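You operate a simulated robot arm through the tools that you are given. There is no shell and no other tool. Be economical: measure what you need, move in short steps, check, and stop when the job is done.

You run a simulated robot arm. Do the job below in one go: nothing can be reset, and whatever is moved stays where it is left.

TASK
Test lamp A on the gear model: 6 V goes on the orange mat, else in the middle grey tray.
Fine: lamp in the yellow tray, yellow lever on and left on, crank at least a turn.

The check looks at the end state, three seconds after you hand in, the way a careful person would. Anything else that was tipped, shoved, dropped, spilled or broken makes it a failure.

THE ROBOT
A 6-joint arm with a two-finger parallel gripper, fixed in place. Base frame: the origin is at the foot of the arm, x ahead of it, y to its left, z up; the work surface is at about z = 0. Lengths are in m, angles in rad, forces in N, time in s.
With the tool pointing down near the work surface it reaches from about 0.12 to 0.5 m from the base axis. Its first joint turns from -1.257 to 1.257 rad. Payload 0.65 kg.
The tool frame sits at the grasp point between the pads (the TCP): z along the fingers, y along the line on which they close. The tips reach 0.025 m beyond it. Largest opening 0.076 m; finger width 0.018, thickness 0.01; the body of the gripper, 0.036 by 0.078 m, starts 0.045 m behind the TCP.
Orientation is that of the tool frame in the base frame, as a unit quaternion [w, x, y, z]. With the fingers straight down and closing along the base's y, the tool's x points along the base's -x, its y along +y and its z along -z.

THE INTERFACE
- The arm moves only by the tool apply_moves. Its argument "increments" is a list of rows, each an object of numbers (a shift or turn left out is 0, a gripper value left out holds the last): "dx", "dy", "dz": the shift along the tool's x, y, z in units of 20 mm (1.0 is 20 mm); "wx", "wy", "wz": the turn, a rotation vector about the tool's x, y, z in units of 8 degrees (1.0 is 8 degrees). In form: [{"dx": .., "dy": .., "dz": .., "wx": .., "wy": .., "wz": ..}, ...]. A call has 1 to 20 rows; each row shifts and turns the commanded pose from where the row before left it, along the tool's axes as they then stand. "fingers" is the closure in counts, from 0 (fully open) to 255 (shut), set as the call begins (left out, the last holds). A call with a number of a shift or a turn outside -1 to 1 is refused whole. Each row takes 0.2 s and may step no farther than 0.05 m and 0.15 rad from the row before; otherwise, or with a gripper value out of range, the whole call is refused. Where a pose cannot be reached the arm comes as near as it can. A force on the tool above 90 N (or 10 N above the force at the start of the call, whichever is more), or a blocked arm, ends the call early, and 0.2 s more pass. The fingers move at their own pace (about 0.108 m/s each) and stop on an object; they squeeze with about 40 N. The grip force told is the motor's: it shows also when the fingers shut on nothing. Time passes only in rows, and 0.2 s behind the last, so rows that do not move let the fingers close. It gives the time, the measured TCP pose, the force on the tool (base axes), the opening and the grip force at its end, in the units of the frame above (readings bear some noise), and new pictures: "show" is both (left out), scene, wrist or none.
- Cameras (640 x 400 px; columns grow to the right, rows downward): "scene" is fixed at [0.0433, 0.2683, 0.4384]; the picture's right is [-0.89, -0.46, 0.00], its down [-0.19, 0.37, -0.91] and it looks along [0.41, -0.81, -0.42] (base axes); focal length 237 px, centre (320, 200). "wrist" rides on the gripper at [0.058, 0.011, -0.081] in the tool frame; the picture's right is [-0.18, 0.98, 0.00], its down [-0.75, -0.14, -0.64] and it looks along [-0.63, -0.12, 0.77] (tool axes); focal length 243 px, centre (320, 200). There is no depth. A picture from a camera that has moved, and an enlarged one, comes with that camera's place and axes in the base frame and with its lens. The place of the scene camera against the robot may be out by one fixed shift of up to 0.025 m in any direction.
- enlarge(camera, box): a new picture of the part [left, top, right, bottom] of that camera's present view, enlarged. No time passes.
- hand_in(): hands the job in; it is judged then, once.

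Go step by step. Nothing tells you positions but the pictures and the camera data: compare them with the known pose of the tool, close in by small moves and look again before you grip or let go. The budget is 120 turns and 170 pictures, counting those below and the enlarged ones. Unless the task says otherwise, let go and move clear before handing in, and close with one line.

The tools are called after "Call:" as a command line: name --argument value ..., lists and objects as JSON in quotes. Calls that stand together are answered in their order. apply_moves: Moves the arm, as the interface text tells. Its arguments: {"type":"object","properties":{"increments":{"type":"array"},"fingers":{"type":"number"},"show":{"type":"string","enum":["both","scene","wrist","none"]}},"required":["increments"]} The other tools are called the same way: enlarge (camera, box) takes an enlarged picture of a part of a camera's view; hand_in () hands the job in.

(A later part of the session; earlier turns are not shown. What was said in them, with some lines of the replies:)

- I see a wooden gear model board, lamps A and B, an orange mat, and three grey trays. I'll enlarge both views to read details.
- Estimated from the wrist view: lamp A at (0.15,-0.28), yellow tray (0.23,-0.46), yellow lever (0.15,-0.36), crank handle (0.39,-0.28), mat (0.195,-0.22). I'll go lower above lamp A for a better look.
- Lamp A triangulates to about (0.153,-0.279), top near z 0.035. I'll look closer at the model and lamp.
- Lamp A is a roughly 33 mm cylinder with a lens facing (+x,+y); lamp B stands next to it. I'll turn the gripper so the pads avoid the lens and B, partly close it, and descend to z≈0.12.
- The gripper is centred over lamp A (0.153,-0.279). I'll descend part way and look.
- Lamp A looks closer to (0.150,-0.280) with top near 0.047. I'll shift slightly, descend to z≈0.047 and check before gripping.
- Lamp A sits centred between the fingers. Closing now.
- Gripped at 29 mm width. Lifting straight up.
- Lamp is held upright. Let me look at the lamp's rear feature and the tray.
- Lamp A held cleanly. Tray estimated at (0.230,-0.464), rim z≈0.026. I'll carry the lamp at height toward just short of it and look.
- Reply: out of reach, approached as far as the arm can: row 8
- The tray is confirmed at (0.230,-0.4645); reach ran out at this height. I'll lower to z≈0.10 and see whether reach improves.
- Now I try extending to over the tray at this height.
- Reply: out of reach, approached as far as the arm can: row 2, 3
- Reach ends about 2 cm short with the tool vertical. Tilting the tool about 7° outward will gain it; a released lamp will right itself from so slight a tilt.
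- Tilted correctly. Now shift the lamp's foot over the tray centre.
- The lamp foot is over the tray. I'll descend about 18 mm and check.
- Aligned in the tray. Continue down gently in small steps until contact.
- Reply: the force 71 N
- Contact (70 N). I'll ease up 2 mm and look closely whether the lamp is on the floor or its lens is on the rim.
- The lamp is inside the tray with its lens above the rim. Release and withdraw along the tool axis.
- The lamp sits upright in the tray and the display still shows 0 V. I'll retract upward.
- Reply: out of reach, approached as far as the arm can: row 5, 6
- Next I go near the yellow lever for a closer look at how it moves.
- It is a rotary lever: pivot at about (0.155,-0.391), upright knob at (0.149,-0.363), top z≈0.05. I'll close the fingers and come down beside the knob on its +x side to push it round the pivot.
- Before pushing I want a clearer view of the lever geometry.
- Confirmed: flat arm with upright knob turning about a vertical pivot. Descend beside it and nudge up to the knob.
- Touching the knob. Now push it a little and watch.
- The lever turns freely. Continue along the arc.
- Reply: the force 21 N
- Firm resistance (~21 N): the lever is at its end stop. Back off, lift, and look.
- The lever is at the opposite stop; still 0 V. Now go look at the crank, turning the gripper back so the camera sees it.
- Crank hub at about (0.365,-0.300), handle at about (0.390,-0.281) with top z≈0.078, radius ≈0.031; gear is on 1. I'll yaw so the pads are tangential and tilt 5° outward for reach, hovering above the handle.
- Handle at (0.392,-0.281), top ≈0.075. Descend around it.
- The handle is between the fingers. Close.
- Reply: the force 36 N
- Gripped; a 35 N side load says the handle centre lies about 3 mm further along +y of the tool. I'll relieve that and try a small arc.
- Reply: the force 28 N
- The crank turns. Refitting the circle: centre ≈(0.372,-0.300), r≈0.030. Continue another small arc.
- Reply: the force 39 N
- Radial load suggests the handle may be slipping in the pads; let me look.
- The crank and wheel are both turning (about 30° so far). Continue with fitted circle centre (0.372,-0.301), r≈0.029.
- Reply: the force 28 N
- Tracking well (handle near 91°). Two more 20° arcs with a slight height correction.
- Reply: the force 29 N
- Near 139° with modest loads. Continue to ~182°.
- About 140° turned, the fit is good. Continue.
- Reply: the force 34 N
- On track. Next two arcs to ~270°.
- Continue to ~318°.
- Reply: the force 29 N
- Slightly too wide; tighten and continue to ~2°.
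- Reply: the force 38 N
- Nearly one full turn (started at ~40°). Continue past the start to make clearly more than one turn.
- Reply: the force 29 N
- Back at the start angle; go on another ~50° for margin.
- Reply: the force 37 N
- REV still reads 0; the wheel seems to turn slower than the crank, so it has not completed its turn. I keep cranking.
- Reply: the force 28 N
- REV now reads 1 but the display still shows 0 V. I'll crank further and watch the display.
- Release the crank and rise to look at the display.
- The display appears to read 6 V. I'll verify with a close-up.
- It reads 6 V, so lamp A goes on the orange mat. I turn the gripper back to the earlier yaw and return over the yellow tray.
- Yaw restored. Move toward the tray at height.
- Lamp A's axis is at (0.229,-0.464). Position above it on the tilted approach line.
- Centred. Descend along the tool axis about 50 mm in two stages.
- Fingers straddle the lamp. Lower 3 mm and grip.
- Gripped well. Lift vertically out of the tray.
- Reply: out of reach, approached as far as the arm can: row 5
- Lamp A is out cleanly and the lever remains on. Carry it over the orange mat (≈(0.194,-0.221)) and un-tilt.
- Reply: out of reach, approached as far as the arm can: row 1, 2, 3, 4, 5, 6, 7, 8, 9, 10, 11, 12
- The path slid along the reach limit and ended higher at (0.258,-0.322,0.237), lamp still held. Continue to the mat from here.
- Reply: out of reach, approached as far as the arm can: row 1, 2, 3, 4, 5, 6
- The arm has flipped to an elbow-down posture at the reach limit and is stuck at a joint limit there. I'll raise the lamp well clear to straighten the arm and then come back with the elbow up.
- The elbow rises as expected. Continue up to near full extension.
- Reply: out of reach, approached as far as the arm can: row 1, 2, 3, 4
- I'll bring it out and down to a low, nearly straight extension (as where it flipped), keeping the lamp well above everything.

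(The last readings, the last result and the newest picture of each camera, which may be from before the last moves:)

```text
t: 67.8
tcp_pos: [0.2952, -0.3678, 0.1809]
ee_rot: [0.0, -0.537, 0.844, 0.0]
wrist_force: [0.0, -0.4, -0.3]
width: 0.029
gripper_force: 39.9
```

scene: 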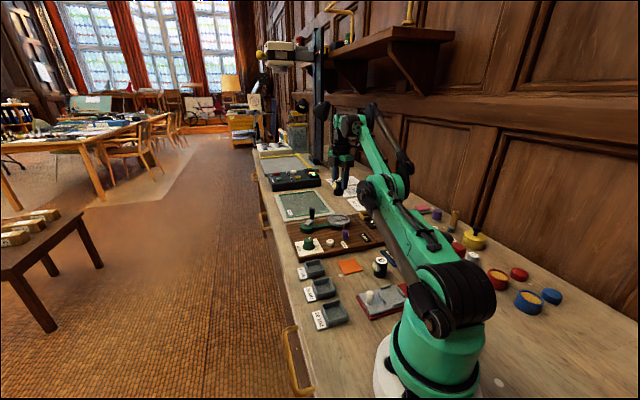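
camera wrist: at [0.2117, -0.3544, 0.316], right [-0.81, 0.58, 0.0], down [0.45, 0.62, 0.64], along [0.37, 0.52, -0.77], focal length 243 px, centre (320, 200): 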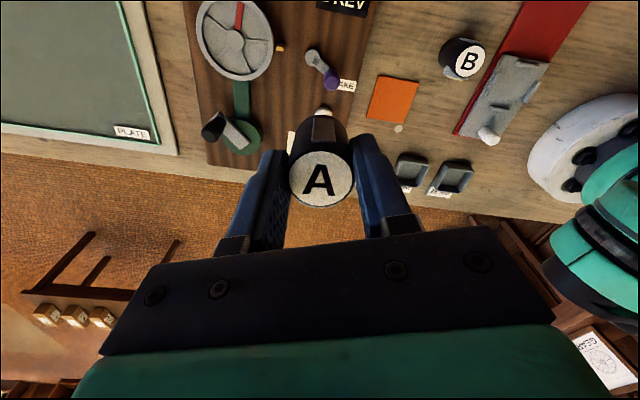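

Good, fully reachable. Now extend outward past straight.

Call:
apply_moves --increments '[{"dx": 0.22, "dy": -0.45}, {"dx": 0.22, "dy": -0.45}, {"dx": 0.22, "dy": -0.45}, {}]' --show "scene"

```text
t: 68.8
tcp_pos: [0.2953, -0.3673, 0.181]
ee_rot: [0.0, -0.536, 0.844, 0.0]
wrist_force: [0.9, -0.5, -0.3]
width: 0.0288
gripper_force: 40.0
out of reach, approached as far as the arm can: row 1, 2, 3
```

scene: 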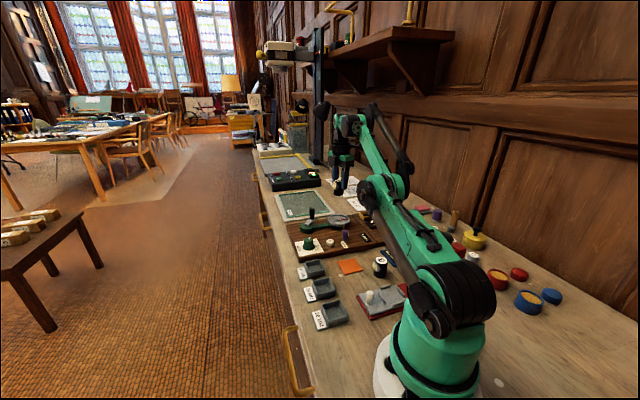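

At the limit. Pull inward 30 mm and see which way the elbow bends.

Call:
apply_moves --increments '[{"dx": -0.33, "dy": 0.67}, {"dx": -0.33, "dy": 0.67}, {}]' --show "scene"

```text
t: 69.6
tcp_pos: [0.2826, -0.351, 0.1901]
ee_rot: [0.0, -0.537, 0.844, -0.001]
wrist_force: [0.4, 0.1, -0.1]
width: 0.0292
gripper_force: 39.7
out of reach, approached as far as the arm can: row 2
```

scene: 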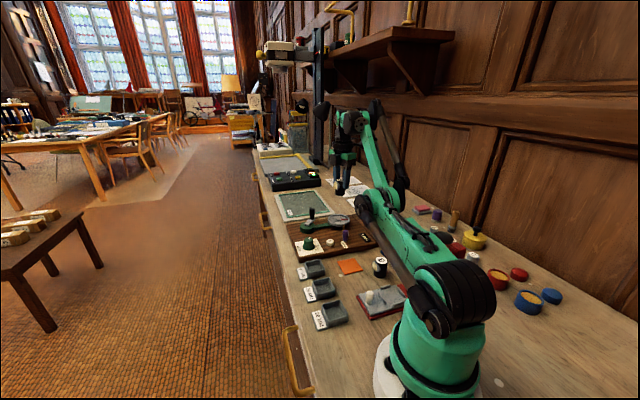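

Still elbow-down. A lower extended pose should force elbow-up because of the shoulder limit; I'll swing back over the yellow-tray side, where I know low poses are clear.

Call:
apply_moves --increments '[{"dx": 0.77, "dy": 0.28}, {"dx": 0.77, "dy": 0.28}, {"dx": 0.77, "dy": 0.3}, {"dx": 0.77, "dy": 0.32}, {"dx": 0.77, "dy": 0.35}, {"dx": 0.77, "dy": 0.37}, {}]' --show "scene"

```text
t: 71.2
tcp_pos: [0.2098, -0.4182, 0.1891]
ee_rot: [0.0, -0.537, 0.843, 0.0]
wrist_force: [0.1, 0.5, -0.1]
width: 0.0292
gripper_force: 39.5
```

scene: 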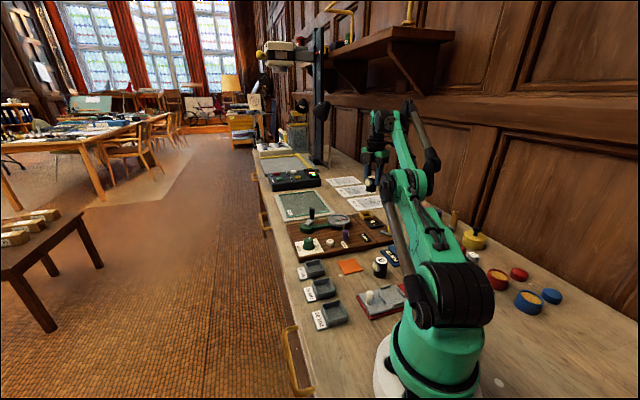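

Now lower along the reach boundary.

Call:
apply_moves --increments '[{"dx": 0.128, "dy": -0.158, "dz": 0.74}, {"dx": 0.128, "dy": -0.158, "dz": 0.74}, {"dx": 0.128, "dy": -0.158, "dz": 0.74}, {"dx": 0.128, "dy": -0.158, "dz": 0.74}, {"dx": 0.128, "dy": -0.158, "dz": 0.74}, {}]' --show "scene"

```text
t: 72.6
tcp_pos: [0.22, -0.4374, 0.1148]
ee_rot: [0.0, -0.537, 0.844, 0.001]
wrist_force: [0.8, 0.4, -0.9]
width: 0.029
gripper_force: 39.8
```

scene: 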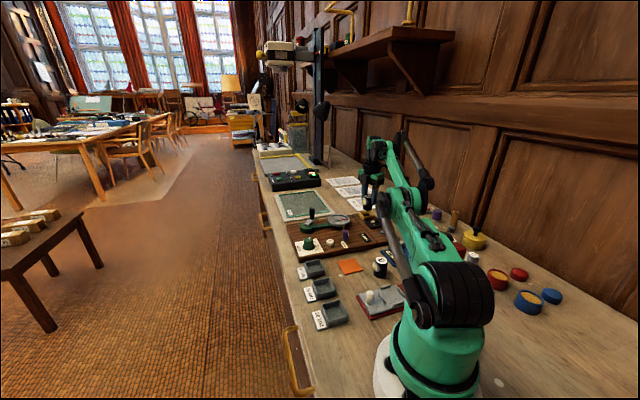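

Lower a bit more, then pull inward slightly.

Call:
apply_moves --increments '[{"dz": 0.4}, {"dz": 0.4}, {"dx": -0.3, "dy": 0.25}, {"dx": -0.3, "dy": 0.25}, {}]' --show "scene"

```text
t: 73.8
tcp_pos: [0.2169, -0.4264, 0.1009]
ee_rot: [0.001, -0.537, 0.844, 0.0]
wrist_force: [-0.2, 0.0, -0.6]
width: 0.0292
gripper_force: 39.8
out of reach, approached as far as the arm can: row 2
```

scene: 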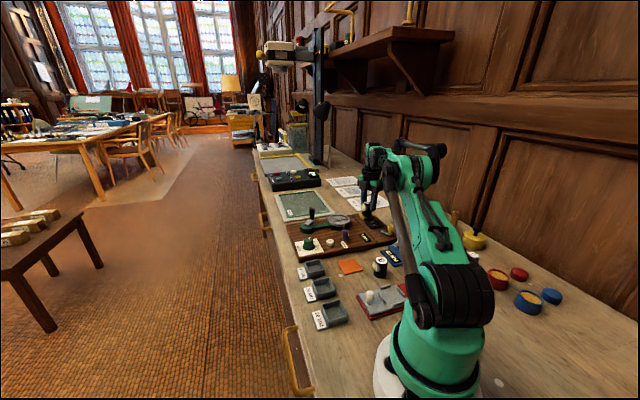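

The arm is elbow-up again. Move inward, then raise gradually.

Call:
apply_moves --increments '[{"dx": -0.57, "dy": 0.43}, {"dx": -0.57, "dy": 0.43, "dz": -0.4}, {"dx": -0.57, "dy": 0.43, "dz": -0.75}, {"dx": -0.57, "dy": 0.43, "dz": -0.8}, {}]' --show "scene"

Call:
enlarge --camera "scene" --box '[290, 190, 430, 290]'

```text
t: 75.0
tcp_pos: [0.2039, -0.3702, 0.1408]
ee_rot: [0.001, -0.537, 0.844, -0.001]
wrist_force: [0.7, 0.1, -0.7]
width: 0.0291
gripper_force: 40.2
```

scene: 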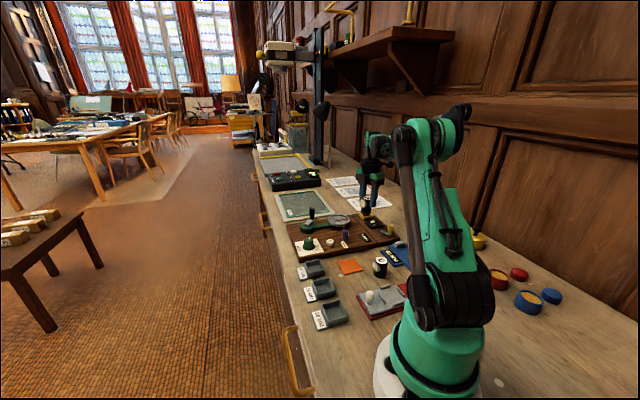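

```text
4.00 times, centred on (360, 240) of scene
camera zoom: at [0.0433, 0.2683, 0.4384], right [-0.89, -0.46, 0.0], down [-0.19, 0.37, -0.91], along [0.41, -0.81, -0.42], focal length 950 px, centre (160, 40)
```

zoom: 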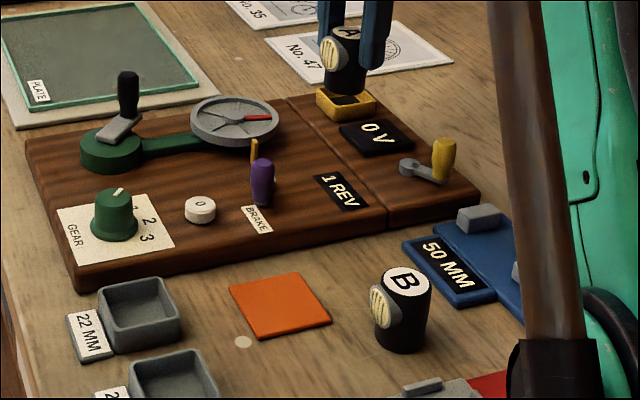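

All intact, lever still on. Carry to above the mat.

Call:
apply_moves --increments '[{"dx": -0.933, "dy": 0.517, "dz": 0.07}, {"dx": -0.933, "dy": 0.517, "dz": 0.07}, {"dx": -0.933, "dy": 0.517, "dz": 0.07}, {"dx": -0.933, "dy": 0.517, "dz": 0.07}, {"dx": -0.933, "dy": 0.517, "dz": 0.07}, {"dx": -0.933, "dy": 0.517, "dz": 0.07}, {"dx": -0.933, "dy": 0.517, "dz": 0.07}, {}]' --show "wrist"

Call:
enlarge --camera "scene" --box '[310, 200, 420, 290]'

```text
t: 76.8
tcp_pos: [0.1954, -0.2231, 0.1283]
ee_rot: [0.001, -0.537, 0.844, 0.0]
wrist_force: [-0.1, 0.3, -1.4]
width: 0.0291
gripper_force: 40.6
camera wrist: at [0.1602, -0.2724, 0.2085], right [-0.81, 0.58, 0.0], down [0.45, 0.62, 0.64], along [0.38, 0.52, -0.77], focal length 243 px, centre (320, 200)
```

wrist: 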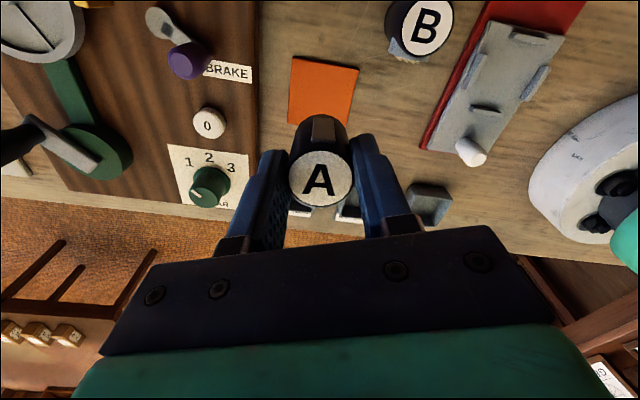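

```text
4.44 times, centred on (365, 245) of scene
camera zoom: at [0.0433, 0.2683, 0.4384], right [-0.89, -0.46, 0.0], down [-0.19, 0.37, -0.91], along [0.41, -0.81, -0.42], focal length 1055 px, centre (120, 0)
```

zoom: 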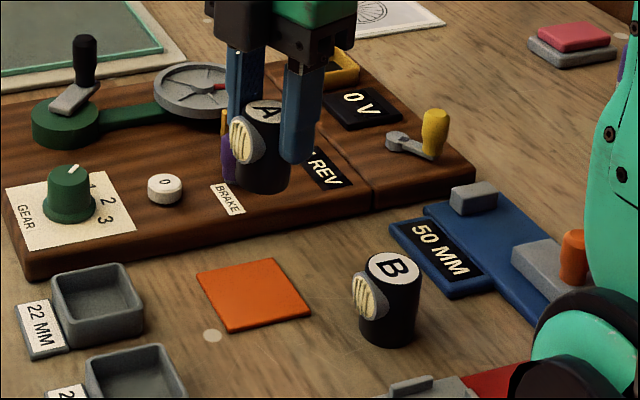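

Lamp is directly over the mat centre (0.194,-0.224). Descend.

Call:
apply_moves --increments '[{"dz": 0.9}, {"dz": 0.9}, {"dz": 0.9}, {"dz": 0.7}, {}]' --show "wrist"

Call:
enlarge --camera "scene" --box '[320, 210, 400, 290]'

```text
t: 78.0
tcp_pos: [0.1946, -0.2225, 0.0631]
ee_rot: [0.0, -0.536, 0.844, 0.0]
wrist_force: [0.0, 0.5, 0.2]
width: 0.029
gripper_force: 40.1
camera wrist: at [0.1594, -0.2715, 0.1416], right [-0.81, 0.58, 0.0], down [0.45, 0.62, 0.64], along [0.37, 0.52, -0.77], focal length 243 px, centre (320, 200)
```

wrist: 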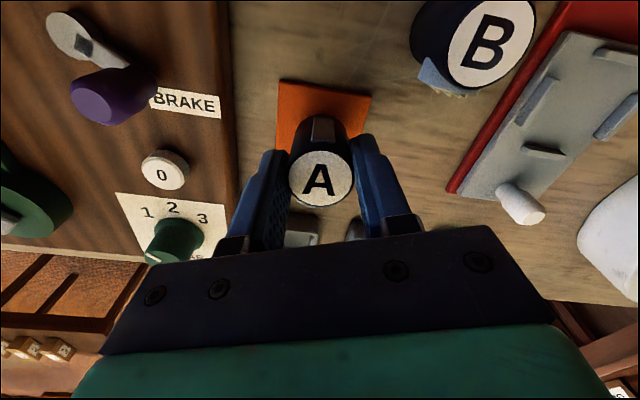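

```text
5.00 times, centred on (360, 250) of scene
camera zoom: at [0.0433, 0.2683, 0.4384], right [-0.89, -0.46, 0.0], down [-0.19, 0.37, -0.91], along [0.41, -0.81, -0.42], focal length 1187 px, centre (120, -50)
```

zoom: 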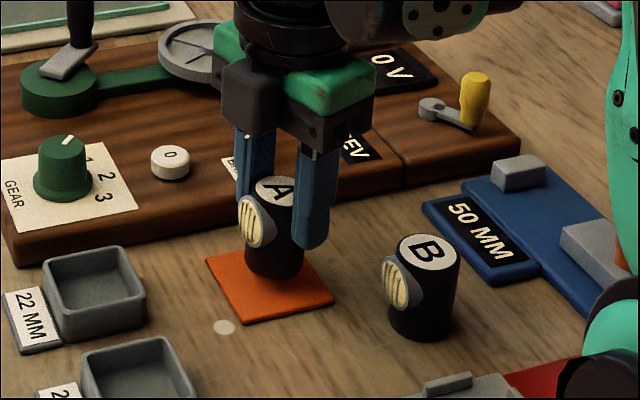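

Nearly down and centred. Lower the last centimetre gently.

Call:
apply_moves --increments '[{"dz": 0.2}, {"dz": 0.2}, {"dz": 0.1}, {}]' --show "none"

Call:
enlarge --camera "scene" --box '[320, 210, 400, 290]'

```text
t: 79.0
tcp_pos: [0.1958, -0.2224, 0.053]
ee_rot: [0.0, -0.537, 0.844, -0.001]
wrist_force: [0.2, 0.9, 31.6]
width: 0.0293
gripper_force: 40.4
```

```text
5.00 times, centred on (360, 250) of scene
camera zoom: at [0.0433, 0.2683, 0.4383], right [-0.89, -0.46, 0.0], down [-0.19, 0.37, -0.91], along [0.41, -0.81, -0.42], focal length 1187 px, centre (120, -50)
```

zoom: 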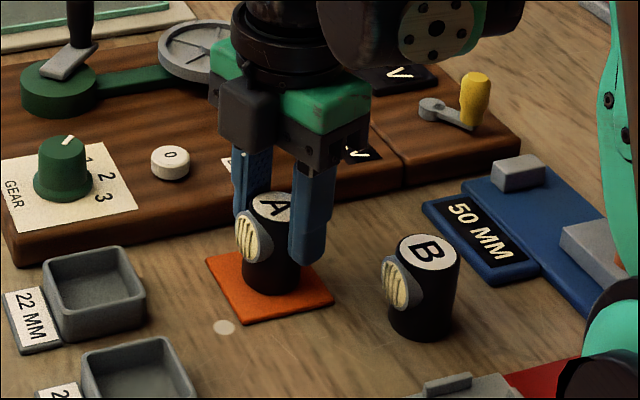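

Lamp is standing on the mat. Ease 1 mm, release, and rise straight up.

Call:
apply_moves --increments '[{"dz": -0.05}, {}]' --show "none"

Call:
apply_moves --increments '[{}, {}, {}]' --fingers 85 --show "wrist"

Call:
apply_moves --increments '[{"dz": -0.5}, {"dz": -0.8}, {"dz": -1}, {"dz": -1}, {"dz": -1}, {"dz": -1}, {}]'

Call:
enlarge --camera "scene" --box '[290, 190, 430, 290]'

```text
t: 79.6
tcp_pos: [0.1954, -0.2219, 0.0526]
ee_rot: [0.0, -0.537, 0.844, 0.0]
wrist_force: [-0.1, -0.2, 0.7]
width: 0.0289
gripper_force: 40.0
```

```text
t: 80.4
tcp_pos: [0.1949, -0.2225, 0.0528]
ee_rot: [0.0, -0.537, 0.844, 0.0]
wrist_force: [-0.8, -0.4, -0.7]
width: 0.051
gripper_force: 0.1
camera wrist: at [0.1603, -0.2712, 0.1325], right [-0.81, 0.58, 0.0], down [0.45, 0.62, 0.64], along [0.37, 0.52, -0.77], focal length 243 px, centre (320, 200)
```

wrist: 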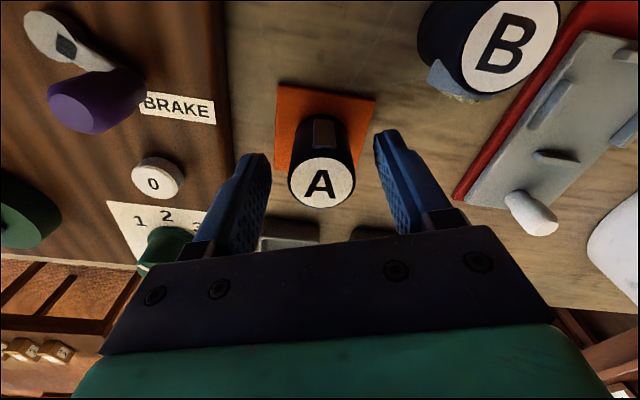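

```text
t: 82.0
tcp_pos: [0.1956, -0.2234, 0.1595]
ee_rot: [0.0, -0.537, 0.844, 0.001]
wrist_force: [-0.1, 0.5, -0.1]
width: 0.0507
gripper_force: 0.0
camera wrist: at [0.1596, -0.271, 0.2385], right [-0.81, 0.58, 0.0], down [0.45, 0.62, 0.64], along [0.37, 0.52, -0.77], focal length 243 px, centre (320, 200)
```

scene: 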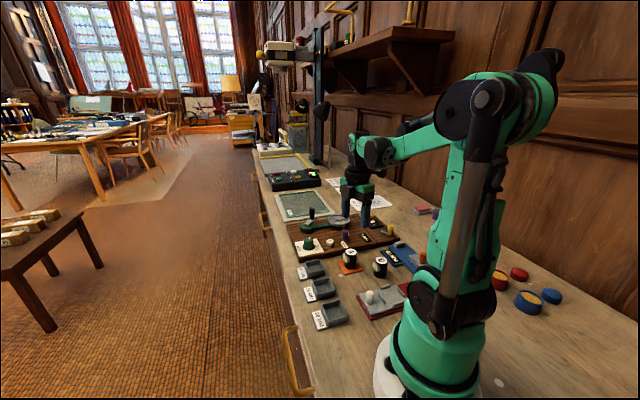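
wrist: 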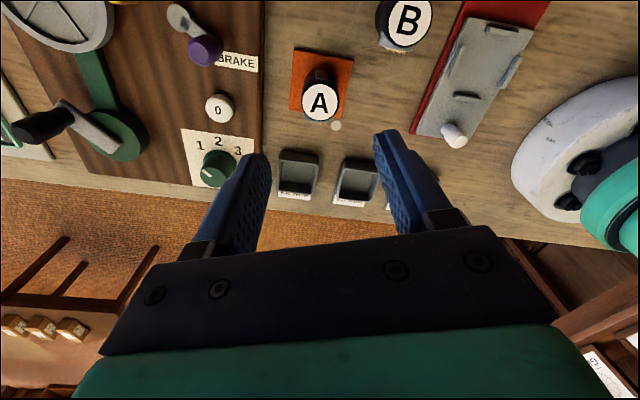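

```text
4.00 times, centred on (360, 240) of scene
camera zoom: at [0.0433, 0.2683, 0.4384], right [-0.89, -0.46, 0.0], down [-0.19, 0.37, -0.91], along [0.41, -0.81, -0.42], focal length 950 px, centre (160, 40)
```

zoom: 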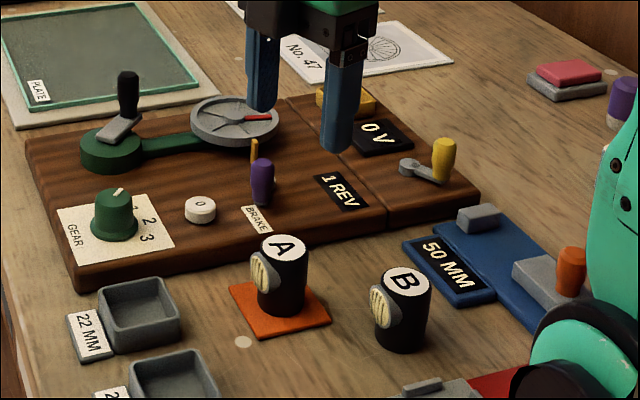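

Lamp A stands on the orange mat, the yellow lever is still on, the gripper is clear and everything else is where it was. Handing in.

Call:
hand_in

```text
The job is handed in.
```

Lamp A tested at 6 V after the counter reached 1 REV. It now stands on the orange mat with the yellow lever left on, and nothing else looked disturbed when I handed in.
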